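You operate a simulated robot arm through the tools that you are given. There is no shell and no other tool. Be economical: measure what you need, move in short steps, check, and stop when the job is done.

Carry out the task below with a simulated robot arm. There is one attempt and no reset: what you move stays moved.

JOB
Grease the slide plate's middle, then run the box lid open and shut.
Fine: it is the feed box lid; use the green brush and the grease tin; put the brush back. Set down upright: green brush. Where these are worked on the way, their far stop is far enough and under half their travel is too little: feed box lid. A coat counts when it lies all over at full strength: go over it till it gets no stronger.

Only the result counts: the job must be done as asked and must still hold three seconds after the hand-in. Knocking over, shifting, dropping, spilling or breaking anything else fails it. A push-on lid holds only when it is set on centred and level and pressed home; a screw cap is set on level and turned clockwise until tight.

ROBOT AND FRAMES
A 6-joint arm with a two-finger parallel gripper, fixed in place. Base frame: the origin is at the foot of the arm, x ahead of it, y to its left, z up; the work surface is at about z = 0.012. Units: m, degrees, N and s.
With the tool pointing down near the work surface it reaches from about 0.14 to 0.58 m from the base axis. Its first joint turns from -66.0 to 66.0 degrees. Payload 2.1 kg.
The TCP is the grasp point between the finger pads, 0.03 m short of the fingertips. In the tool frame z runs along the fingers and y along their closing line. The gripper opens to 0.094 m. The fingers are 0.028 m wide and 0.01 m thick; the gripper's body (0.05 by 0.096 m) begins 0.055 m behind the TCP.
Orientation is that of the tool frame in the base frame, as [roll, pitch, yaw] about the fixed x, y, z axes, in that order (R = Rz(yaw) Ry(pitch) Rx(roll)). With the fingers straight down and closing along the base's y, the tool's x points along the base's -x, its y along +y and its z along -z.

CONTROLS
- The arm moves only by the tool servo_tool. Its argument "targets" is a list of rows, each a list of 3 entries, a list of its own where there are three numbers: the closure, from 0 (fully open) to 1 (shut), then the shift along the tool's x, y, z in units of 25 mm (1.0 is 25 mm), then the turn, a rotation vector about the tool's x, y, z in units of 8 degrees (1.0 is 8 degrees). In form: [[grip, [x, y, z], [rx, ry, rz]], ...]. A call has 1 to 12 rows; each row shifts and turns the commanded pose from where the row before left it, along the tool's axes as they then stand. A call with a number of a shift or a turn outside -1 to 1 is refused whole. Each row takes 0.2 s and may step no farther than 0.05 m and 8.6 degrees from the row before; otherwise, or with a gripper value out of range, the whole call is refused. Where a pose cannot be reached the arm comes as near as it can. A force on the tool above 90 N (or 10 N above the force at the start of the call, whichever is more), or a blocked arm, ends the call early, and 0.2 s more pass. The fingers move at their own pace (about 0.072 m/s each) and stop on an object; they squeeze with about 32 N. The grip force told is the motor's: it shows also when the fingers shut on nothing. Time passes only in rows, and 0.2 s behind the last, so rows that do not move let the fingers close. The reply holds the time, the measured pose of the TCP, the force on the tool along the base axes, the opening and the grip force, in the units named above and with some noise, with the torque about the TCP (base axes, N m) and any sound that the robot's microphone picked up.
- Cameras (640 x 400 px; columns grow to the right, rows downward): "scene" is fixed at [0.0532, -0.365, 0.4976]; the picture's right is [0.75, -0.66, 0.00], its down [-0.35, -0.40, -0.84] and it looks along [0.55, 0.64, -0.54] (base axes); focal length 214 px, centre (320, 200). "wrist" rides on the gripper at [0.076, 0.014, -0.102] in the tool frame; the picture's right is [-0.18, 0.98, 0.00], its down [-0.75, -0.14, -0.64] and it looks along [-0.63, -0.12, 0.77] (tool axes); focal length 243 px, centre (320, 200). There is no depth. A picture from a camera that has moved, and an enlarged one, comes with that camera's place and axes in the base frame and with its lens. The place of the scene camera against the robot may be out by one fixed shift of up to 0.018 m in any direction.
- camera(camera): a new picture of that camera. No time passes.
- enlarge(camera, box): a new picture of the part [left, top, right, bottom] of that camera's present view, enlarged. No time passes.
- hand_in(): hands the job in; it is judged then, once.

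Work in short steps. Places have to be worked out from the pictures, the camera data and where the tool is seen: move nearer, look again, correct. Check each grasp and each placing, and mend what went wrong. You have 120 turns and 68 pictures in all, those below and enlarged ones among them. Open the gripper and draw the arm clear of the work before you hand the job in, unless the task says otherwise; then end with one line.

The tools are called as name(argument=value, ...) on one line, values as JSON. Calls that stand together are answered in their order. servo_tool: Moves the arm, as the interface text tells. Its arguments: {"type":"object","properties":{"targets":{"type":"array","items":{"type":"array"}}},"required":["targets"]} The other tools are called the same way: camera (camera) takes a picture; enlarge (camera, box) takes an enlarged picture of a part of a camera's view; hand_in () hands the job in.

At the start:

```text
time: 0.0
tool_pos: [0.3551, -0.009, 0.4077]
ee_rot: [180.0, 0.0, -179.9]
wrist_force: [1.1, -0.3, -0.3]
moment: [0.01, -0.04, -0.03]
gripper_width: 0.0938
grip_force: 0.0
```

scene: 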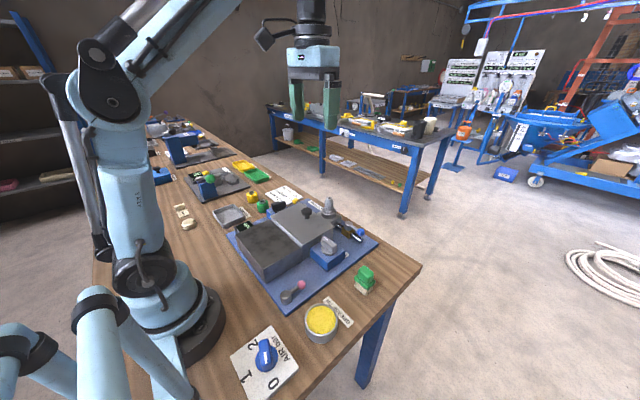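
wrist: 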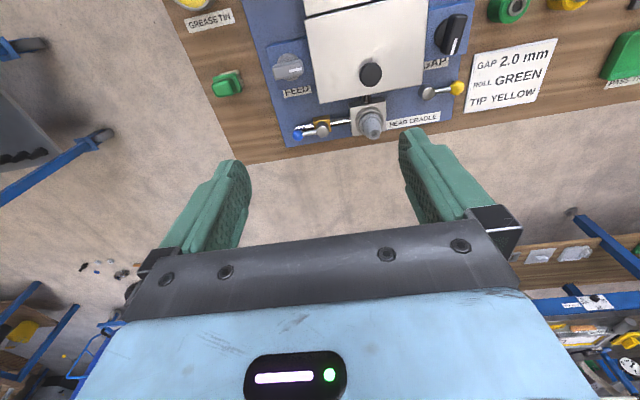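

I start with closer looks at the work area.

enlarge(camera="scene", box=[220, 170, 400, 350])

enlarge(camera="scene", box=[130, 120, 300, 240])

enlarge(camera="wrist", box=[160, 0, 480, 160])

```text
2.22 times, centred on (310, 260) of scene
camera zoom: at [0.0532, -0.365, 0.4976], right [0.75, -0.66, 0.0], down [-0.35, -0.4, -0.84], along [0.55, 0.64, -0.54], focal length 477 px, centre (342, 67)
```

zoom: 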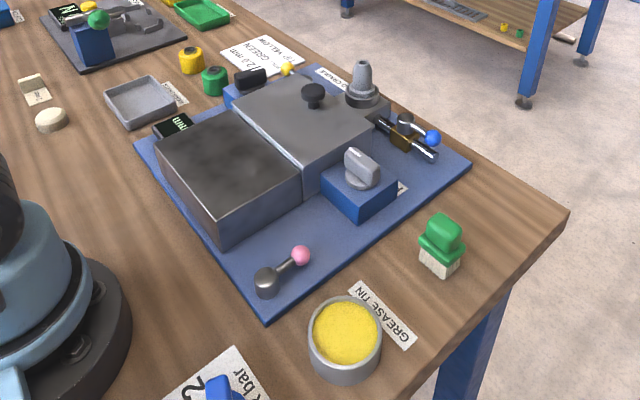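

```text
3.33 times, centred on (215, 180) of scene
camera zoom: at [0.0532, -0.365, 0.4976], right [0.75, -0.66, 0.0], down [-0.35, -0.4, -0.84], along [0.55, 0.64, -0.54], focal length 715 px, centre (670, 267)
```

zoom: 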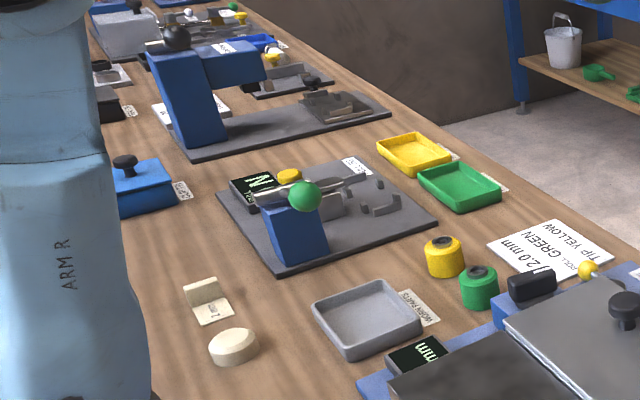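

```text
2.00 times, centred on (320, 80) of wrist
camera zoom: at [0.2788, 0.0043, 0.5108], right [0.18, 0.98, 0.0], down [0.75, -0.14, 0.64], along [0.63, -0.12, -0.77], focal length 485 px, centre (320, 440)
```

zoom: 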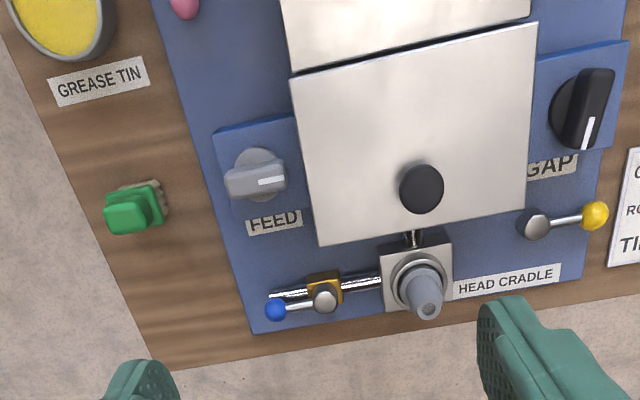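

The green block-like brush is at about (0.36,-0.175), the grease tin about (0.215,-0.178), the feed box is in the middle. I move back to view the machine from above with the wrist camera.

servo_tool(targets=[[0, [1, 0, 0], [0, 0, 0]], [0, [1, 0, 0], [0, 0, 0]], [0, [1, 0, 0], [0, 0, 0]], [0, [1, 0, 0], [0, 0, 0]], [0, [1, 0, 0], [0, 0, 0]], [0, [1, 0, 0], [0, 0, 0]]])

camera(camera="wrist")

```text
time: 1.4
tool_pos: [0.2052, -0.0113, 0.4069]
ee_rot: [-180.0, 0.0, 180.0]
wrist_force: [-0.5, 0.0, -0.2]
moment: [-0.03, -0.02, 0.01]
gripper_width: 0.0943
grip_force: 0.1
```

```text
62 pictures are left
camera wrist: at [0.1276, 0.0027, 0.5098], right [0.18, 0.98, 0.0], down [0.75, -0.14, 0.64], along [0.63, -0.12, -0.77], focal length 243 px, centre (320, 200)
```

wrist: 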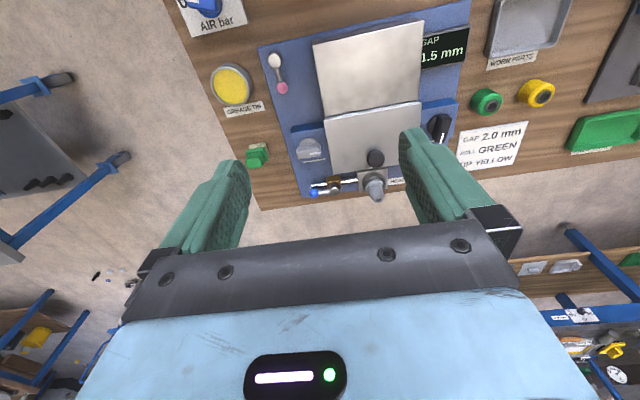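

enlarge(camera="wrist", box=[180, 0, 500, 200])

enlarge(camera="scene", box=[230, 190, 350, 290])

```text
2.00 times, centred on (340, 100) of wrist
camera zoom: at [0.1276, 0.0027, 0.5098], right [0.18, 0.98, 0.0], down [0.75, -0.14, 0.64], along [0.63, -0.12, -0.77], focal length 485 px, centre (280, 400)
```

zoom: 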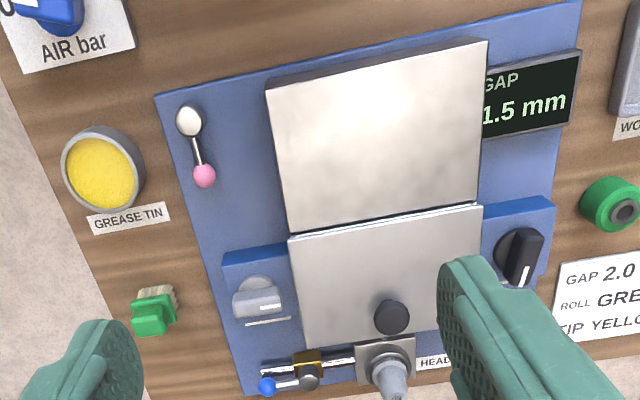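

```text
4.00 times, centred on (290, 240) of scene
camera zoom: at [0.0533, -0.365, 0.4976], right [0.75, -0.66, 0.0], down [-0.35, -0.4, -0.84], along [0.55, 0.64, -0.54], focal length 858 px, centre (440, 40)
```

zoom: 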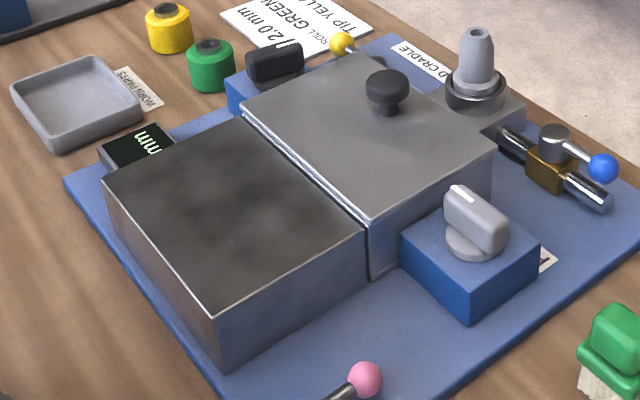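

The geometry: slide plate spans about x 0.18–0.30, y −0.02–0.15; the lid with knob lies further out at x 0.30–0.42, sliding toward the robot. I go above the brush for a close look.

servo_tool(targets=[[0, [-0.68, -0.75, 0.92], [0, 0, 0]], [0, [-0.68, -0.75, 0.92], [0, 0, 0]], [0, [-0.68, -0.75, 0.92], [0, 0, 0]], [0, [-0.68, -0.75, 0.92], [0, 0, 0]], [0, [-0.68, -0.75, 0.92], [0, 0, 0]], [0, [-0.68, -0.75, 0.92], [0, 0, 0]], [0, [-0.68, -0.75, 0.92], [0, 0, 0]], [0, [-0.68, -0.75, 0.92], [0, 0, 0]], [0, [-0.68, -0.75, 0.92], [0, 0, 0]]])

camera(camera="wrist")

enlarge(camera="scene", box=[290, 240, 410, 340])

```text
time: 3.4
tool_pos: [0.3574, -0.1791, 0.2015]
ee_rot: [-180.0, 0.0, -180.0]
wrist_force: [-0.2, 0.8, 0.5]
moment: [0.0, 0.03, -0.02]
gripper_width: 0.0942
grip_force: 0.0
```

```text
59 pictures are left
camera wrist: at [0.2796, -0.1653, 0.3041], right [0.18, 0.98, 0.0], down [0.75, -0.14, 0.64], along [0.63, -0.12, -0.77], focal length 243 px, centre (320, 200)
```

wrist: 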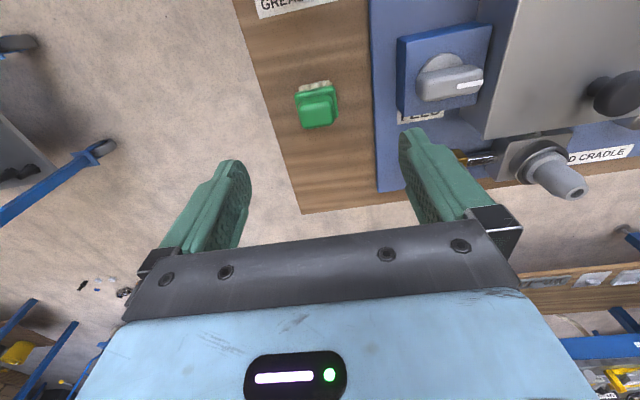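

```text
4.00 times, centred on (350, 290) of scene
camera zoom: at [0.0532, -0.365, 0.4976], right [0.75, -0.66, 0.0], down [-0.35, -0.4, -0.84], along [0.55, 0.64, -0.54], focal length 858 px, centre (200, -160)
```

zoom: 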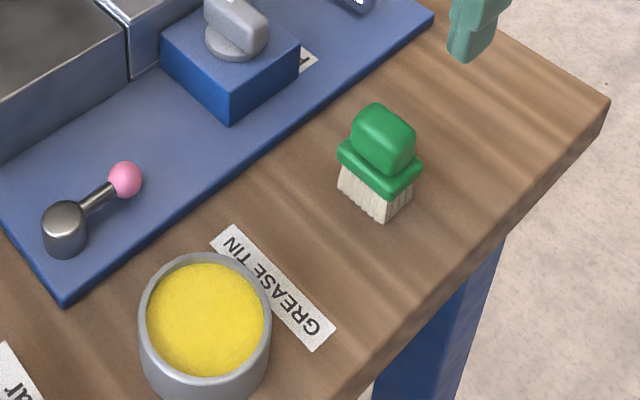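

Brush grip is at about (0.355,-0.182), top near z≈0.07, aligned with the base axes. I lower to z≈0.12 with a partial closure and check alignment.

servo_tool(targets=[[0.3, [0.1, -0.1, 0.8], [0, 0, 0]], [0.3, [0, 0, 0.8], [0, 0, 0]], [0.3, [0, 0, 0.8], [0, 0, 0]], [0.3, [0, 0, 0.8], [0, 0, 0]]])

camera(camera="wrist")

enlarge(camera="scene", box=[290, 220, 410, 320])

```text
time: 4.4
tool_pos: [0.3553, -0.1802, 0.1237]
ee_rot: [180.0, 0.0, -179.9]
wrist_force: [-0.3, 1.0, -0.1]
moment: [-0.02, 0.0, 0.03]
gripper_width: 0.0655
grip_force: 0.0
```

```text
57 pictures are left
camera wrist: at [0.2792, -0.1688, 0.2263], right [0.18, 0.98, 0.0], down [0.75, -0.14, 0.64], along [0.63, -0.12, -0.77], focal length 243 px, centre (320, 200)
```

wrist: 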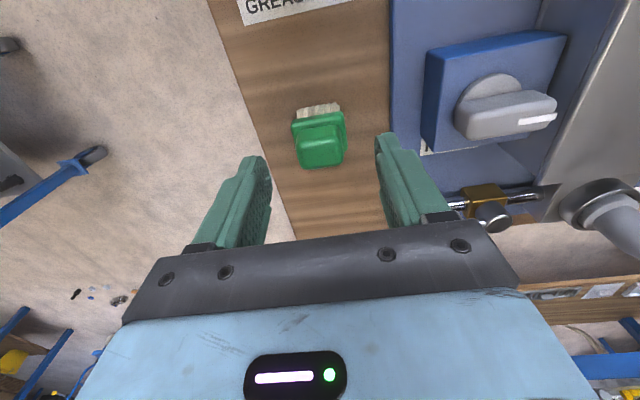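

```text
4.00 times, centred on (350, 270) of scene
camera zoom: at [0.0532, -0.365, 0.4976], right [0.75, -0.66, 0.0], down [-0.35, -0.4, -0.84], along [0.55, 0.64, -0.54], focal length 858 px, centre (200, -80)
```

zoom: 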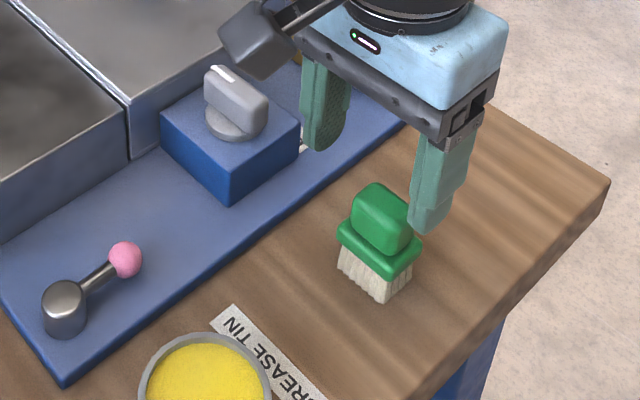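

I want a finer look at the brush before closing in.

enlarge(camera="wrist", box=[270, 90, 370, 190])

```text
4.00 times, centred on (320, 140) of wrist
camera zoom: at [0.2792, -0.1688, 0.2263], right [0.18, 0.98, 0.0], down [0.75, -0.14, 0.64], along [0.63, -0.12, -0.77], focal length 970 px, centre (320, 440)
```

zoom: 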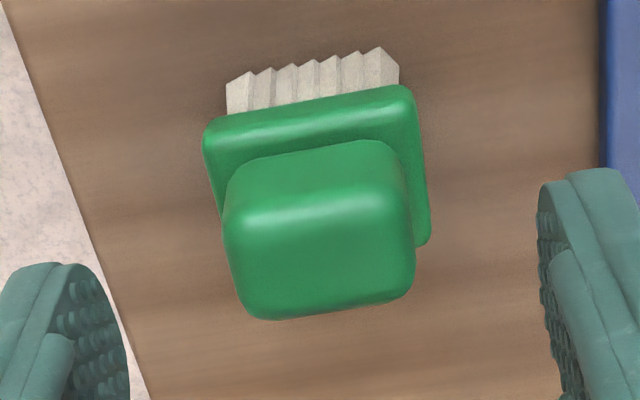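

The brush centre works out to (0.366,-0.187), grip ≈33 mm wide. I move over it, descend so the tips sit just above the shoulder, and close.

servo_tool(targets=[[0.3, [-0.43, -0.26, 0], [0, 0, 0]], [0.3, [0, 0, 0.95], [0, 0, 0]], [0.3, [0, 0, 0.95], [0, 0, 0]], [0.3, [0, 0, 0], [0, 0, 0]]])

enlarge(camera="scene", box=[320, 240, 410, 315])

enlarge(camera="wrist", box=[240, 100, 400, 200])

```text
time: 5.4
tool_pos: [0.3673, -0.1863, 0.0749]
ee_rot: [180.0, 0.0, -180.0]
wrist_force: [-0.3, 0.1, 0.3]
moment: [0.0, 0.02, -0.03]
gripper_width: 0.0658
grip_force: 0.0
```

```text
5.33 times, centred on (365, 278) of scene
camera zoom: at [0.0532, -0.365, 0.4976], right [0.75, -0.66, 0.0], down [-0.35, -0.4, -0.84], along [0.55, 0.64, -0.54], focal length 1144 px, centre (80, -213)
```

zoom: 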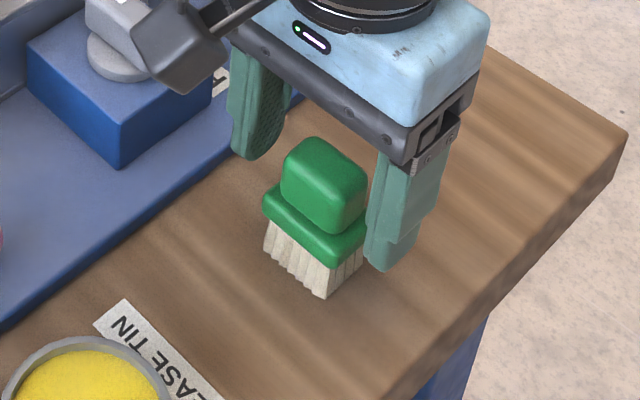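

```text
4.00 times, centred on (320, 150) of wrist
camera zoom: at [0.2895, -0.1723, 0.1774], right [0.18, 0.98, 0.0], down [0.75, -0.14, 0.64], along [0.63, -0.12, -0.77], focal length 970 px, centre (320, 400)
```

zoom: 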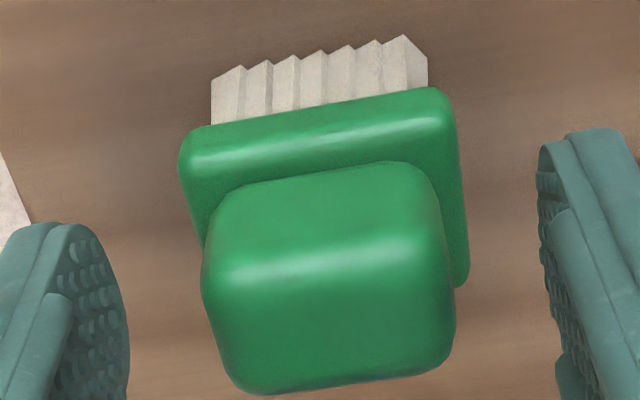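

Centred laterally; the tips look borderline with the shoulder's height, so I rise 6 mm and then close on the grip.

servo_tool(targets=[[0.3, [0, 0, -0.25], [0, 0, 0]], [0.6, [0, 0, 0], [0, 0, 0]], [0.8, [0, 0, 0], [0, 0, 0]], [1, [0, 0, 0], [0, 0, 0]], [1, [0, 0, 0], [0, 0, 0]]])

enlarge(camera="scene", box=[320, 240, 410, 315])

```text
time: 6.6
tool_pos: [0.3666, -0.1849, 0.0813]
ee_rot: [-180.0, 0.0, 179.9]
wrist_force: [-0.1, 0.1, -0.2]
moment: [-0.01, -0.04, 0.0]
gripper_width: 0.035
grip_force: 32.3
```

```text
5.33 times, centred on (365, 278) of scene
camera zoom: at [0.0532, -0.365, 0.4976], right [0.75, -0.66, 0.0], down [-0.35, -0.4, -0.84], along [0.55, 0.64, -0.54], focal length 1144 px, centre (80, -213)
```

zoom: 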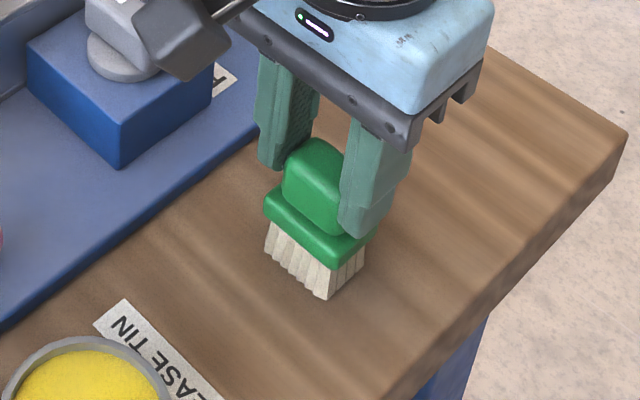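

Brush is held on its grip (35 mm). I lift straight up and go over above the grease tin, then look.

servo_tool(targets=[[1, [0, 0, -0.8], [0, 0, 0]], [1, [0, 0, -0.9], [0, 0, 0]], [1, [0, 0, -0.9], [0, 0, 0]], [1, [0, 0, -0.9], [0, 0, 0]], [1, [0.94, 0, 0], [0, 0, 0]], [1, [0.94, 0, 0], [0, 0, 0]], [1, [0.94, 0, 0], [0, 0, 0]], [1, [0.94, 0, 0], [0, 0, 0]], [1, [0.94, 0, 0], [0, 0, 0]], [1, [0.94, 0, 0], [0, 0, 0]]])

camera(camera="wrist")

enlarge(camera="scene", box=[250, 220, 410, 360])

```text
time: 8.8
tool_pos: [0.2261, -0.188, 0.1687]
ee_rot: [179.9, 0.0, 180.0]
wrist_force: [0.4, 0.3, -1.4]
moment: [0.01, 0.0, 0.0]
gripper_width: 0.0354
grip_force: 31.6
```

```text
51 pictures are left
camera wrist: at [0.1493, -0.1736, 0.2702], right [0.18, 0.98, 0.0], down [0.75, -0.14, 0.64], along [0.63, -0.12, -0.77], focal length 243 px, centre (320, 200)
```

wrist: 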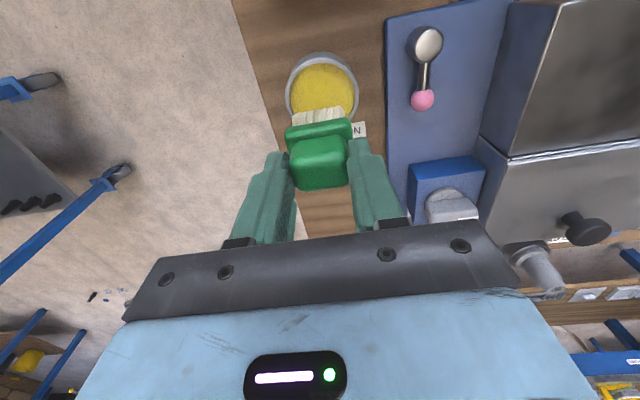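

```text
2.86 times, centred on (330, 290) of scene
camera zoom: at [0.0533, -0.365, 0.4976], right [0.75, -0.66, 0.0], down [-0.35, -0.4, -0.84], along [0.55, 0.64, -0.54], focal length 613 px, centre (291, -57)
```

zoom: 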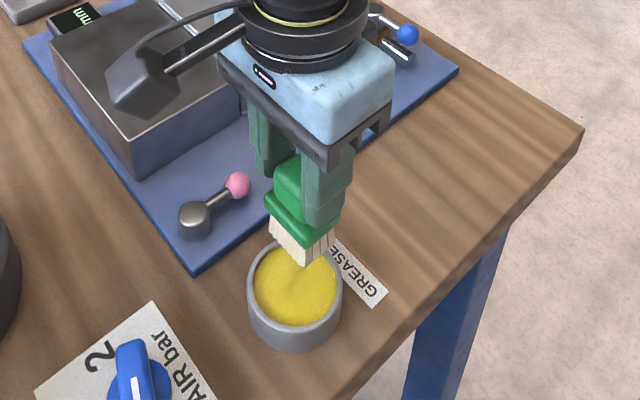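

Tin centre ≈ (0.214,-0.187), rim z≈0.04. I shift 12 mm inward and lower until the bristles are just above the grease.

servo_tool(targets=[[1, [0.48, 0, 0], [0, 0, 0]], [1, [0, 0, 0.9], [0, 0, 0]], [1, [0, 0, 0.9], [0, 0, 0]], [1, [0, 0, 0.2], [0, 0, 0]]])

enlarge(camera="scene", box=[270, 250, 370, 350])

enlarge(camera="wrist", box=[240, 60, 400, 200])

```text
time: 9.8
tool_pos: [0.2146, -0.1865, 0.1173]
ee_rot: [-179.9, -0.1, 180.0]
wrist_force: [0.2, -0.8, -2.6]
moment: [0.02, 0.02, 0.0]
gripper_width: 0.0355
grip_force: 32.5
```

```text
4.00 times, centred on (320, 300) of scene
camera zoom: at [0.0532, -0.365, 0.4976], right [0.75, -0.66, 0.0], down [-0.35, -0.4, -0.84], along [0.55, 0.64, -0.54], focal length 858 px, centre (320, -200)
```

zoom: 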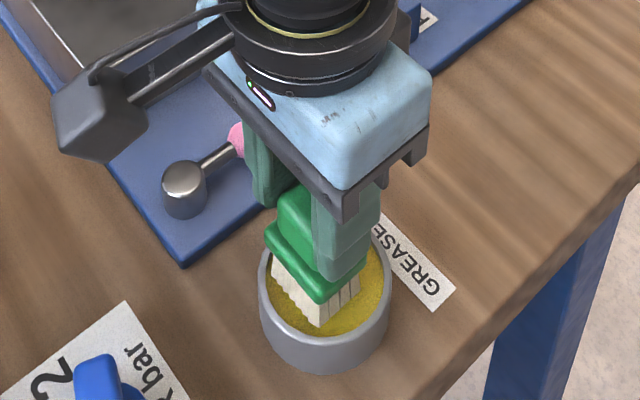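

```text
2.86 times, centred on (320, 130) of wrist
camera zoom: at [0.137, -0.1734, 0.2198], right [0.18, 0.98, 0.0], down [0.75, -0.14, 0.64], along [0.63, -0.12, -0.77], focal length 693 px, centre (320, 400)
```

zoom: 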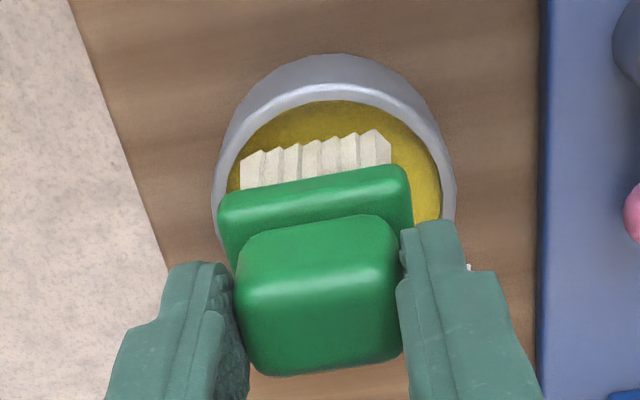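

Slight shift +y 3 mm, then I lower gradually into the grease watching force.

servo_tool(targets=[[1, [0, 0.12, 0.2], [0, 0, 0]], [1, [0, 0, 0.2], [0, 0, 0]], [1, [0, 0, 0.16], [0, 0, 0]], [1, [0, 0, 0], [0, 0, 0]]])

enlarge(camera="wrist", box=[240, 60, 400, 200])

```text
time: 10.8
tool_pos: [0.2148, -0.1848, 0.1038]
ee_rot: [-179.9, 0.0, -180.0]
wrist_force: [-1.9, 4.2, 25.9]
moment: [0.14, 0.06, 0.02]
gripper_width: 0.0351
grip_force: 32.1
```

```text
2.86 times, centred on (320, 130) of wrist
camera zoom: at [0.1376, -0.1711, 0.2063], right [0.18, 0.98, 0.0], down [0.75, -0.14, 0.64], along [0.63, -0.12, -0.77], focal length 693 px, centre (320, 400)
```

zoom: 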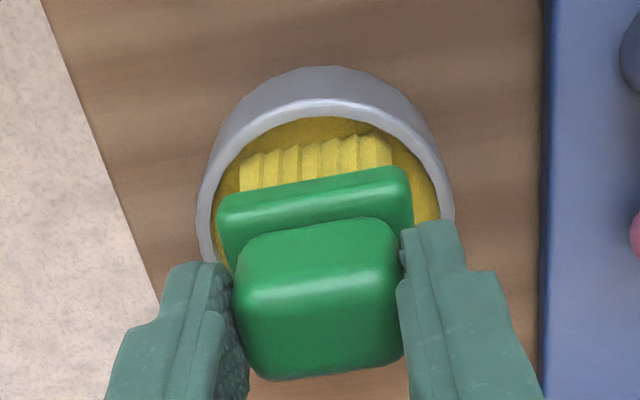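

Bristles have taken the grease (turned yellow, ~26 N contact). I lift and carry the brush over the slide plate.

servo_tool(targets=[[1, [0, 0, -0.85], [0, 0, 0]], [1, [0, 0, -0.85], [0, 0, 0]], [1, [0, 0, -0.85], [0, 0, 0]], [1, [0, 0, -0.85], [0, 0, 0]]])

servo_tool(targets=[[1, [-0.09, 0.91, 0], [0, 0, 0]], [1, [-0.09, 0.91, 0], [0, 0, 0]], [1, [-0.09, 0.91, 0], [0, 0, 0]], [1, [-0.09, 0.91, 0], [0, 0, 0]], [1, [-0.09, 0.91, 0], [0, 0, 0]], [1, [-0.09, 0.91, 0], [0, 0, 0]], [1, [-0.09, 0.91, 0], [0, 0, 0]], [1, [-0.09, 0.91, 0], [0, 0, 0]], [1, [-0.09, 0.91, 0], [0, 0, 0]], [1, [-0.09, 0.91, 0], [0, 0, 0]], [1, [-0.09, 0.91, 0], [0, 0, 0]]])

camera(camera="wrist")

enlarge(camera="scene", box=[210, 170, 370, 290])

```text
time: 11.8
tool_pos: [0.2147, -0.1846, 0.189]
ee_rot: [179.9, 0.0, 179.9]
wrist_force: [0.6, 0.3, -1.0]
moment: [-0.03, 0.01, 0.0]
gripper_width: 0.0349
grip_force: 31.7
```

```text
time: 14.2
tool_pos: [0.236, 0.0644, 0.1881]
ee_rot: [-180.0, 0.0, 180.0]
wrist_force: [0.5, 0.2, -1.0]
moment: [-0.02, 0.03, 0.01]
gripper_width: 0.0355
grip_force: 31.7
```

```text
46 pictures are left
camera wrist: at [0.1595, 0.0779, 0.2908], right [0.18, 0.98, 0.0], down [0.75, -0.14, 0.64], along [0.63, -0.12, -0.77], focal length 243 px, centre (320, 200)
```

wrist: 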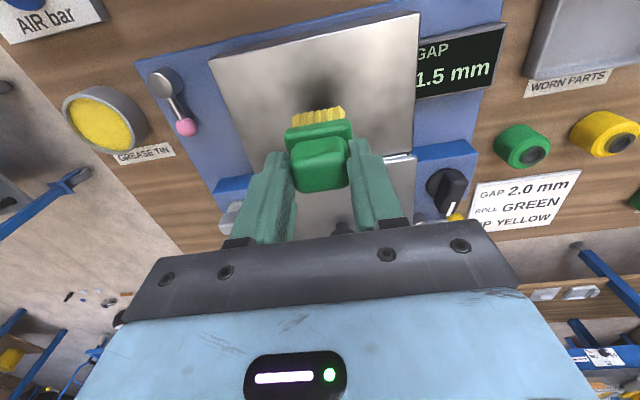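

```text
3.33 times, centred on (290, 230) of scene
camera zoom: at [0.0532, -0.365, 0.4976], right [0.75, -0.66, 0.0], down [-0.35, -0.4, -0.84], along [0.55, 0.64, -0.54], focal length 715 px, centre (420, 100)
```

zoom: 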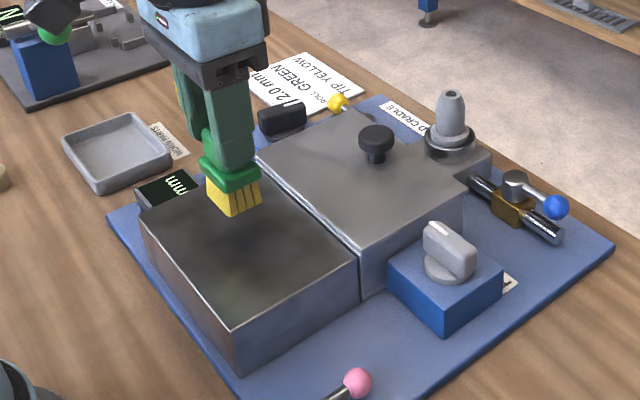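

Triangulated: plate top z≈0.066, x 0.182–0.299, y −0.019–0.149, centre (0.24,0.065). I lower over the middle, expecting contact at TCP z≈0.135.

servo_tool(targets=[[1, [-0.16, 0, 1], [0, 0, 0]], [1, [0, 0, 0.8], [0, 0, 0]], [1, [0, 0, 0.15], [0, 0, 0]], [1, [0, 0, 0.12], [0, 0, 0]]])

```text
time: 15.2
tool_pos: [0.243, 0.0675, 0.1391]
ee_rot: [-179.9, -0.1, 180.0]
wrist_force: [-5.3, -2.5, 67.4]
moment: [-0.16, -0.03, 0.03]
gripper_width: 0.0352
grip_force: 31.6
```

Contact at 67 N; I ease off slightly and look at what is marked.

servo_tool(targets=[[1, [0, 0, -0.07], [0, 0, 0]], [1, [0, 0, 0], [0, 0, 0]]])

enlarge(camera="scene", box=[220, 190, 320, 270])

```text
time: 15.8
tool_pos: [0.2421, 0.0658, 0.1389]
ee_rot: [180.0, 0.1, 179.9]
wrist_force: [-1.5, 2.1, 38.7]
moment: [-0.06, 0.03, 0.03]
gripper_width: 0.0352
grip_force: 32.0
```

```text
5.00 times, centred on (270, 230) of scene
camera zoom: at [0.0531, -0.3651, 0.4976], right [0.75, -0.66, 0.0], down [-0.35, -0.4, -0.84], along [0.55, 0.64, -0.54], focal length 1072 px, centre (570, 50)
```

zoom: 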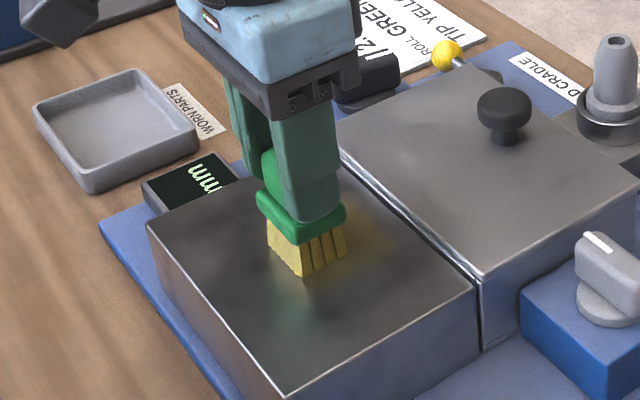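

I make a first set of strokes across the middle.

servo_tool(targets=[[1, [0, 0.7, 0], [0, 0, 0]], [1, [0, 0.7, 0], [0, 0, 0]], [1, [0, -0.7, 0], [0, 0, 0]], [1, [0, -0.7, 0], [0, 0, 0]], [1, [0, -0.7, 0], [0, 0, 0]], [1, [0, -0.7, 0], [0, 0, 0]], [1, [0.6, 0, 0], [0, 0, 0]], [1, [0, 0.7, 0], [0, 0, 0]], [1, [0, 0.7, 0], [0, 0, 0]], [1, [0, 0.7, 0], [0, 0, 0]], [1, [0, 0.7, 0], [0, 0, 0]]])

enlarge(camera="scene", box=[220, 190, 320, 270])

```text
time: 18.2
tool_pos: [0.229, 0.1, 0.1387]
ee_rot: [-179.5, 0.0, 180.0]
wrist_force: [-2.9, -26.3, 84.1]
moment: [-1.01, -0.06, -0.01]
gripper_width: 0.0355
grip_force: 32.3
```

```text
5.00 times, centred on (270, 230) of scene
camera zoom: at [0.053, -0.3652, 0.4975], right [0.75, -0.66, 0.0], down [-0.35, -0.4, -0.84], along [0.55, 0.64, -0.54], focal length 1072 px, centre (570, 50)
```

zoom: 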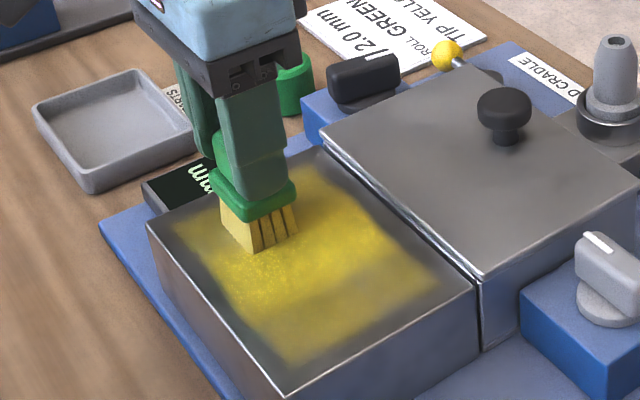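

The coat shows as a broad yellow patch. I ease slightly upward and keep stroking, toward the robot side then the lid side.

servo_tool(targets=[[1, [0.5, 0, -0.05], [0, 0, 0]], [1, [0, -0.7, 0], [0, 0, 0]], [1, [0, -0.7, 0], [0, 0, 0]], [1, [0, -0.7, 0], [0, 0, 0]], [1, [0, -0.7, 0], [0, 0, 0]], [1, [-0.9, 0, 0], [0, 0, 0]], [1, [-0.9, 0, 0], [0, 0, 0]], [1, [0, 0.7, 0], [0, 0, 0]], [1, [0, 0.7, 0], [0, 0, 0]], [1, [0, 0.7, 0], [0, 0, 0]], [1, [0, 0.7, 0], [0, 0, 0]]])

enlarge(camera="scene", box=[220, 190, 320, 270])

```text
time: 20.6
tool_pos: [0.2593, 0.1015, 0.1392]
ee_rot: [179.9, -0.1, -180.0]
wrist_force: [0.5, 0.3, -0.1]
moment: [-0.01, -0.02, 0.0]
gripper_width: 0.0355
grip_force: 32.0
```

```text
5.00 times, centred on (270, 230) of scene
camera zoom: at [0.0532, -0.365, 0.4976], right [0.75, -0.66, 0.0], down [-0.35, -0.4, -0.84], along [0.55, 0.64, -0.54], focal length 1072 px, centre (570, 50)
```

zoom: 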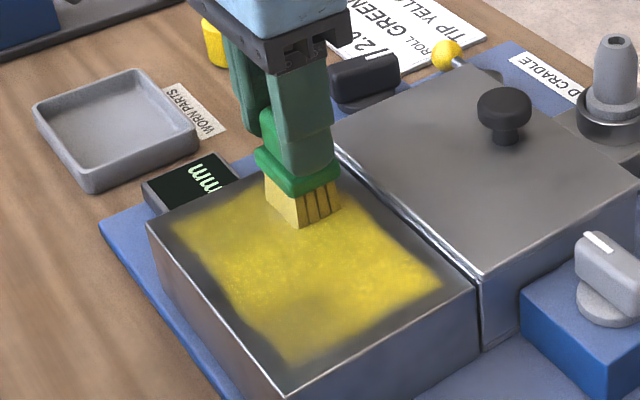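

Contact was lost in the last part; I lower ~1.2 mm and do another full pass.

servo_tool(targets=[[1, [0, 0, 0.05], [0, 0, 0]], [1, [0, -0.7, 0], [0, 0, 0]], [1, [0, -0.7, 0], [0, 0, 0]], [1, [0, -0.7, 0], [0, 0, 0]], [1, [0, -0.7, 0], [0, 0, 0]], [1, [0, -0.3, 0], [0, 0, 0]], [1, [0.6, 0, 0], [0, 0, 0]], [1, [0.6, 0, 0], [0, 0, 0]], [1, [0.6, 0, 0], [0, 0, 0]], [1, [0, 0, 0], [0, 0, 0]]])

enlarge(camera="scene", box=[220, 190, 320, 270])

```text
time: 22.8
tool_pos: [0.2129, 0.0224, 0.1406]
ee_rot: [179.9, 0.0, 180.0]
wrist_force: [-0.6, 0.6, -1.0]
moment: [0.0, 0.0, -0.04]
gripper_width: 0.0353
grip_force: 32.5
```

```text
5.00 times, centred on (270, 230) of scene
camera zoom: at [0.0532, -0.365, 0.4976], right [0.75, -0.66, 0.0], down [-0.35, -0.4, -0.84], along [0.55, 0.64, -0.54], focal length 1072 px, centre (570, 50)
```

zoom: 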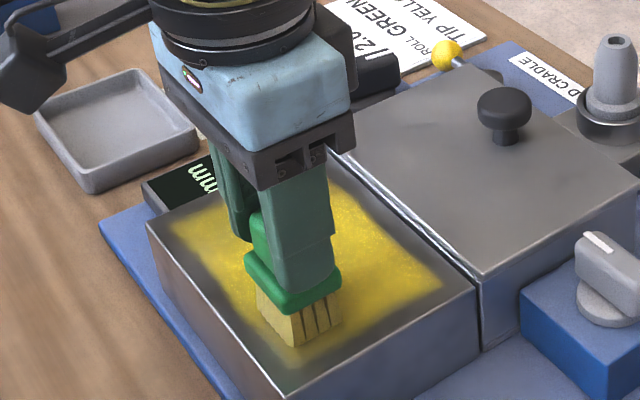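

No contact force now and the bristles look paler. I lower a little until contact returns, and stroke this near corner.

servo_tool(targets=[[1, [0, 0, 0.06], [0, 0, 0]], [1, [0, 0, 0.05], [0, 0, 0]], [1, [0, 0, 0], [0, 0, 0]]])

```text
time: 23.6
tool_pos: [0.2143, 0.0238, 0.1402]
ee_rot: [-180.0, -0.2, 180.0]
wrist_force: [-18.1, 5.6, 73.2]
moment: [-0.56, 0.43, -0.13]
gripper_width: 0.0354
grip_force: 31.9
```

servo_tool(targets=[[1, [0, 0, -0.03], [0, 0, 0]], [1, [-0.6, 0, 0], [0, 0, 0]], [1, [-0.6, 0, 0], [0, 0, 0]], [1, [-0.6, 0, 0], [0, 0, 0]], [1, [-0.3, 0, 0], [0, 0, 0]], [1, [0, 0.5, 0], [0, 0, 0]], [1, [0.6, 0, 0], [0, 0, 0]], [1, [0.6, 0, 0], [0, 0, 0]], [1, [0.6, 0, 0], [0, 0, 0]], [1, [0.3, 0, 0], [0, 0, 0]]])

enlarge(camera="scene", box=[220, 190, 320, 270])

```text
time: 24.6
tool_pos: [0.254, 0.0227, 0.1377]
ee_rot: [-179.8, -0.6, -180.0]
wrist_force: [-2.2, 0.3, 20.6]
moment: [0.08, -0.2, 0.0]
gripper_width: 0.0355
grip_force: 31.7
stopped in row 4: the force on the tool passed its limit at 102 N (the readings are from after the stop); the commanded pose is now the measured one
```

```text
5.00 times, centred on (270, 230) of scene
camera zoom: at [0.0532, -0.365, 0.4976], right [0.75, -0.66, 0.0], down [-0.35, -0.4, -0.84], along [0.55, 0.64, -0.54], focal length 1072 px, centre (570, 50)
```

zoom: 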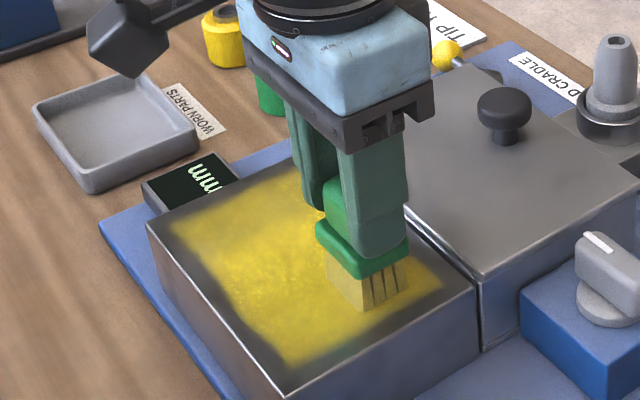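

Brush is running dry (bristles pale). I return to the tin for more grease.

servo_tool(targets=[[1, [0, 0, -0.8], [0, 0, 0]], [1, [0, 0, -0.8], [0, 0, 0]], [1, [0, 0, -0.8], [0, 0, 0]], [1, [0.17, -0.92, 0], [0, 0, 0]], [1, [0.17, -0.92, 0], [0, 0, 0]], [1, [0.17, -0.92, 0], [0, 0, 0]], [1, [0.17, -0.92, 0], [0, 0, 0]], [1, [0.17, -0.92, 0], [0, 0, 0]], [1, [0.17, -0.92, 0], [0, 0, 0]], [1, [0.17, -0.92, 0], [0, 0, 0]], [1, [0.17, -0.92, 0], [0, 0, 0]], [1, [0.17, -0.92, 0], [0, 0, 0]]])

enlarge(camera="scene", box=[220, 190, 320, 270])

```text
time: 27.2
tool_pos: [0.2132, -0.1844, 0.1988]
ee_rot: [-179.9, -0.5, -179.9]
wrist_force: [0.1, -0.3, -1.4]
moment: [-0.02, 0.02, 0.01]
gripper_width: 0.0354
grip_force: 31.8
```

```text
5.00 times, centred on (270, 230) of scene
camera zoom: at [0.0532, -0.365, 0.4976], right [0.75, -0.66, 0.0], down [-0.35, -0.4, -0.84], along [0.55, 0.64, -0.54], focal length 1072 px, centre (570, 50)
```

zoom: 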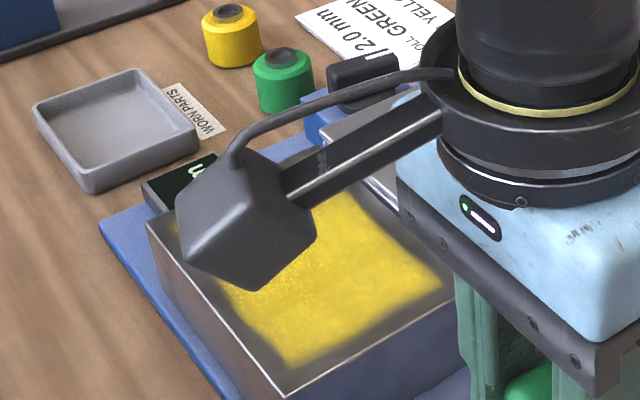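

Dip again: down to just above, then into contact.

servo_tool(targets=[[1, [0, 0, 0.9], [0, 0.06, 0]], [1, [0, 0, 0.9], [0, 0, 0]], [1, [0, 0, 0.9], [0, 0, 0]], [1, [0, 0, 0.75], [0, 0, 0]], [1, [0, 0, 0.3], [0, 0, 0]], [1, [0, 0, 0.08], [0, 0, 0]], [1, [0, 0, 0], [0, 0, 0]]])

enlarge(camera="wrist", box=[240, 60, 400, 200])

```text
time: 28.8
tool_pos: [0.2154, -0.1844, 0.105]
ee_rot: [-179.9, -1.0, -179.9]
wrist_force: [0.5, 0.2, -0.7]
moment: [0.02, 0.03, 0.03]
gripper_width: 0.0356
grip_force: 31.6
```

```text
2.86 times, centred on (320, 130) of wrist
camera zoom: at [0.1403, -0.1711, 0.2082], right [0.18, 0.98, 0.0], down [0.76, -0.14, 0.63], along [0.62, -0.12, -0.78], focal length 693 px, centre (320, 400)
```

zoom: 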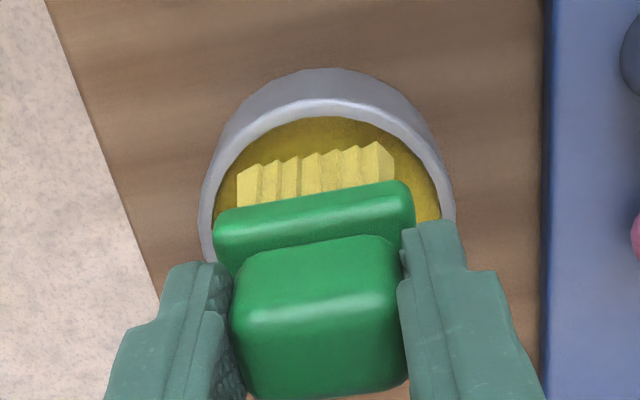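

The pitch correction went the wrong way; I reverse it and press gently into the grease.

servo_tool(targets=[[1, [0, 0, 0.05], [0, -0.12, 0]], [1, [0, 0, 0.07], [0, 0, 0]], [1, [0, 0, 0.07], [0, 0, 0]], [1, [0, 0, 0], [0, 0, 0]]])

enlarge(camera="wrist", box=[240, 60, 400, 200])

```text
time: 29.8
tool_pos: [0.2131, -0.186, 0.0987]
ee_rot: [-179.9, 0.0, -180.0]
wrist_force: [-0.8, -0.7, -1.3]
moment: [-0.02, 0.0, 0.04]
gripper_width: 0.0351
grip_force: 32.3
```

```text
2.86 times, centred on (320, 130) of wrist
camera zoom: at [0.137, -0.1714, 0.2013], right [0.18, 0.98, 0.0], down [0.75, -0.14, 0.64], along [0.63, -0.12, -0.77], focal length 693 px, centre (320, 400)
```

zoom: 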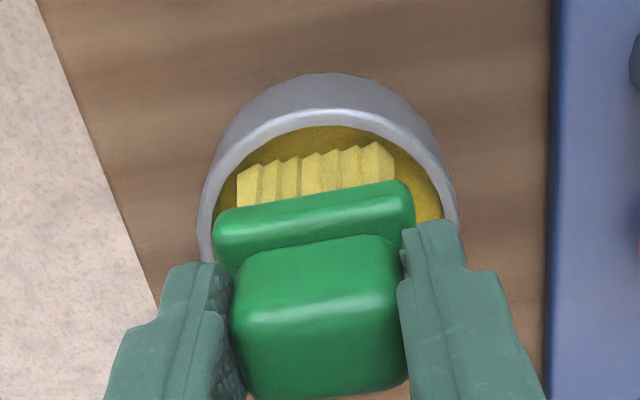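

No contact yet: the brush slid a bit in the hand. I continue lowering gently.

servo_tool(targets=[[1, [0, 0, 0.08], [0, 0, 0]], [1, [0, 0, 0.08], [0, 0, 0]], [1, [0, 0, 0], [0, 0, 0]]])

```text
time: 30.6
tool_pos: [0.2145, -0.1855, 0.0957]
ee_rot: [180.0, -0.1, -180.0]
wrist_force: [-6.7, 6.5, 53.9]
moment: [0.27, -0.28, 0.02]
gripper_width: 0.0358
grip_force: 31.8
```

Contact at about 0.097, so bristles now extend ≈61 mm below TCP; plate contact should be at ≈0.131. I lift and look at the brush and plate.

servo_tool(targets=[[1, [0, 0, -1], [0, 0, 0]], [1, [0, 0, -1], [0, 0, 0]], [1, [0, 0, -1], [0, 0, 0]], [1, [0, 0, -0.8], [0, 0, 0]]])

servo_tool(targets=[[1, [0, 0.9, 0], [0, 0, 0]], [1, [0, 0.9, 0], [0, 0, 0]], [1, [0, 0.9, 0], [0, 0, 0]], [1, [0, 0.9, 0], [0, 0, 0]], [1, [0, 0.9, 0], [0, 0, 0]], [1, [0, 0.9, 0], [0, 0, 0]], [1, [0, 0.9, 0], [0, 0, 0]], [1, [0, 0.9, 0], [0, 0, 0]], [1, [0, 0.9, 0], [0, 0, 0]]])

camera(camera="wrist")

enlarge(camera="scene", box=[220, 170, 320, 270])

```text
time: 31.6
tool_pos: [0.2128, -0.1865, 0.1908]
ee_rot: [-179.9, 0.0, 179.9]
wrist_force: [1.2, 0.0, -1.2]
moment: [-0.03, 0.04, 0.02]
gripper_width: 0.0357
grip_force: 32.0
```

```text
time: 33.6
tool_pos: [0.2135, 0.0189, 0.1897]
ee_rot: [-179.8, -0.1, 180.0]
wrist_force: [0.7, -0.6, -0.4]
moment: [-0.02, 0.01, 0.03]
gripper_width: 0.0355
grip_force: 32.1
```

```text
36 pictures are left
camera wrist: at [0.1374, 0.0325, 0.2913], right [0.18, 0.98, 0.0], down [0.75, -0.14, 0.64], along [0.63, -0.12, -0.77], focal length 243 px, centre (320, 200)
```

wrist: 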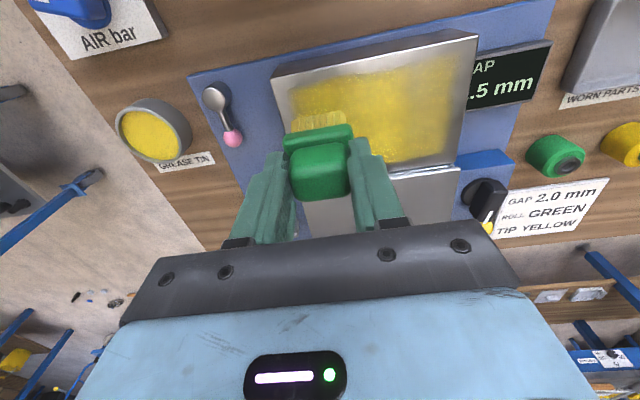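

```text
4.00 times, centred on (270, 220) of scene
camera zoom: at [0.0532, -0.365, 0.4976], right [0.75, -0.66, 0.0], down [-0.35, -0.4, -0.84], along [0.55, 0.64, -0.54], focal length 858 px, centre (520, 120)
```

zoom: 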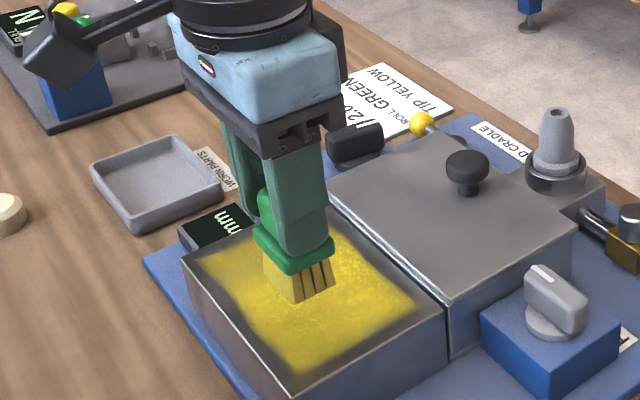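

The patch covers most of the plate with margins. I lower to contact for a second full pass.

servo_tool(targets=[[1, [0, 0, 1], [0, 0, 0]], [1, [0, 0, 1], [0, 0, 0]], [1, [0, 0, 0.25], [0, 0, 0]], [1, [0, 0, 0.06], [0, 0, 0]], [1, [0, 0, 0], [0, 0, 0]]])

```text
time: 34.4
tool_pos: [0.2142, 0.019, 0.1385]
ee_rot: [-179.9, -0.5, 180.0]
wrist_force: [-2.3, -0.3, 17.7]
moment: [0.13, -0.14, 0.0]
gripper_width: 0.0356
grip_force: 31.9
stopped in row 3: the force on the tool passed its limit at 114 N (the readings are from after the stop); the commanded pose is now the measured one
```

Contact is already at 0.1385 with ~18 N; I raster from here over the whole patch.

servo_tool(targets=[[1, [0, 0.8, 0], [0, 0, 0]], [1, [0, 0.8, 0], [0, 0, 0]], [1, [0, 0.8, 0], [0, 0, 0]], [1, [0, 0.8, 0], [0, 0, 0]], [1, [0, 0.6, 0], [0, 0, 0]]])

enlarge(camera="scene", box=[220, 170, 320, 270])

```text
time: 35.6
tool_pos: [0.2141, 0.1152, 0.1382]
ee_rot: [-179.9, -0.4, -179.9]
wrist_force: [1.0, -0.1, -1.4]
moment: [-0.03, 0.01, -0.01]
gripper_width: 0.0352
grip_force: 32.1
```

```text
4.00 times, centred on (270, 220) of scene
camera zoom: at [0.0532, -0.365, 0.4976], right [0.75, -0.66, 0.0], down [-0.35, -0.4, -0.84], along [0.55, 0.64, -0.54], focal length 858 px, centre (520, 120)
```

zoom: 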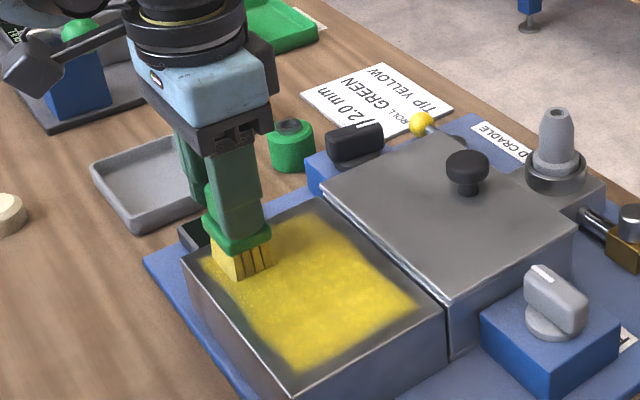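

Contact faded on this side; lower slightly till it presses.

servo_tool(targets=[[1, [0, 0, 0.04], [0, 0, 0]], [1, [0, 0, 0], [0, 0, 0]]])

```text
time: 36.2
tool_pos: [0.2138, 0.1147, 0.1394]
ee_rot: [-180.0, -0.5, -180.0]
wrist_force: [-4.9, 0.3, 30.9]
moment: [0.12, -0.3, -0.03]
gripper_width: 0.0356
grip_force: 32.3
```

servo_tool(targets=[[1, [0, -0.8, 0], [0, 0, 0]], [1, [0, -0.8, 0], [0, 0, 0]], [1, [0, -0.8, 0], [0, 0, 0]], [1, [0, -0.8, 0], [0, 0, 0]], [1, [0, -0.7, 0], [0, 0, 0]], [1, [-0.6, 0, 0], [0, 0, 0]], [1, [0, 0.8, 0], [0, 0, 0]], [1, [0, 0.8, 0], [0, 0, 0]], [1, [0, 0.8, 0], [0, 0, 0]], [1, [0, 0.8, 0], [0, 0, 0]], [1, [0, 0.7, 0], [0, 0, 0]]])

```text
time: 38.6
tool_pos: [0.2284, 0.1125, 0.1388]
ee_rot: [-179.7, -0.5, -179.9]
wrist_force: [-0.7, -16.9, 47.9]
moment: [-0.44, -0.87, -0.23]
gripper_width: 0.0356
grip_force: 31.6
```

servo_tool(targets=[[1, [-0.6, 0, -0.01], [0, 0, 0]], [1, [0, -0.8, 0], [0, 0, 0]], [1, [0, -0.8, 0], [0, 0, 0]], [1, [0, -0.8, 0], [0, 0, 0]], [1, [0, -0.8, 0], [0, 0, 0]], [1, [0, -0.7, 0], [0, 0, 0]], [1, [-0.6, 0, 0], [0, 0, 0]], [1, [0, 0.8, 0], [0, 0, 0]], [1, [0, 0.8, 0], [0, 0, 0]], [1, [0, 0.8, 0], [0, 0, 0]], [1, [0, 0.8, 0], [0, 0, 0]], [1, [0, 0.7, 0], [0, 0, 0]]])

enlarge(camera="scene", box=[220, 170, 320, 270])

```text
time: 40.1
tool_pos: [0.2477, 0.0148, 0.1389]
ee_rot: [179.9, -1.3, -180.0]
wrist_force: [-2.1, 1.5, 16.7]
moment: [-0.03, -0.26, 0.03]
gripper_width: 0.0355
grip_force: 31.3
stopped in row 7: the force on the tool passed its limit at 96 N (the readings are from after the stop); the commanded pose is now the measured one
```

```text
4.00 times, centred on (270, 220) of scene
camera zoom: at [0.0532, -0.3651, 0.4976], right [0.75, -0.66, 0.0], down [-0.35, -0.4, -0.84], along [0.55, 0.64, -0.54], focal length 858 px, centre (520, 120)
```

zoom: 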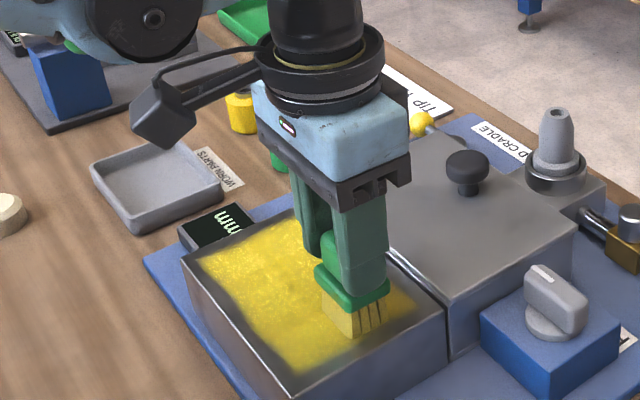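

I lift a bit, level the pitch, shift +x, and carry on with the last strokes.

servo_tool(targets=[[1, [0, 0, -0.15], [0, -0.16, 0]], [1, [-0.5, 0, 0], [0, 0, 0]], [1, [0, 0, 0.13], [0, 0, 0]], [1, [0, 0, 0], [0, 0, 0]]])

```text
time: 41.1
tool_pos: [0.2593, 0.0144, 0.1391]
ee_rot: [179.8, 0.0, 180.0]
wrist_force: [-2.7, -1.0, 13.0]
moment: [-0.04, -0.12, 0.02]
gripper_width: 0.0356
grip_force: 31.7
```

servo_tool(targets=[[1, [0, 0.8, 0.03], [0, 0, 0]], [1, [0, 0.8, 0], [0, 0, 0]], [1, [0, 0.8, 0], [0, 0, 0]], [1, [0, 0.8, 0], [0, 0, 0]], [1, [0, 0.8, 0], [0, 0, 0]], [1, [-0.4, 0, -0.12], [0, 0, 0]], [1, [0, 0, 0.12], [0, 0, 0]], [1, [0, -0.8, 0], [0, 0, 0]], [1, [0, -0.8, 0], [0, 0, 0]], [1, [0, -0.8, 0], [0, 0, 0]], [1, [0, -0.8, 0], [0, 0, 0]], [1, [0, -0.8, 0], [0, 0, 0]]])

enlarge(camera="scene", box=[220, 170, 320, 270])

```text
time: 43.7
tool_pos: [0.2686, 0.015, 0.1391]
ee_rot: [179.9, 0.0, -179.9]
wrist_force: [0.8, 12.0, 32.8]
moment: [0.41, -0.44, 0.13]
gripper_width: 0.0357
grip_force: 31.9
```

```text
4.00 times, centred on (270, 220) of scene
camera zoom: at [0.0532, -0.365, 0.4976], right [0.75, -0.66, 0.0], down [-0.35, -0.4, -0.84], along [0.55, 0.64, -0.54], focal length 858 px, centre (520, 120)
```

zoom: 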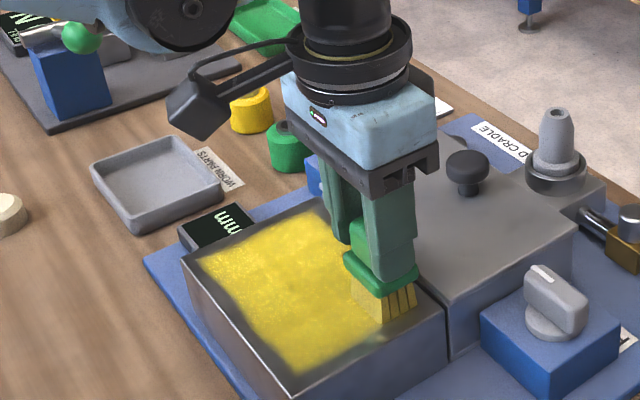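

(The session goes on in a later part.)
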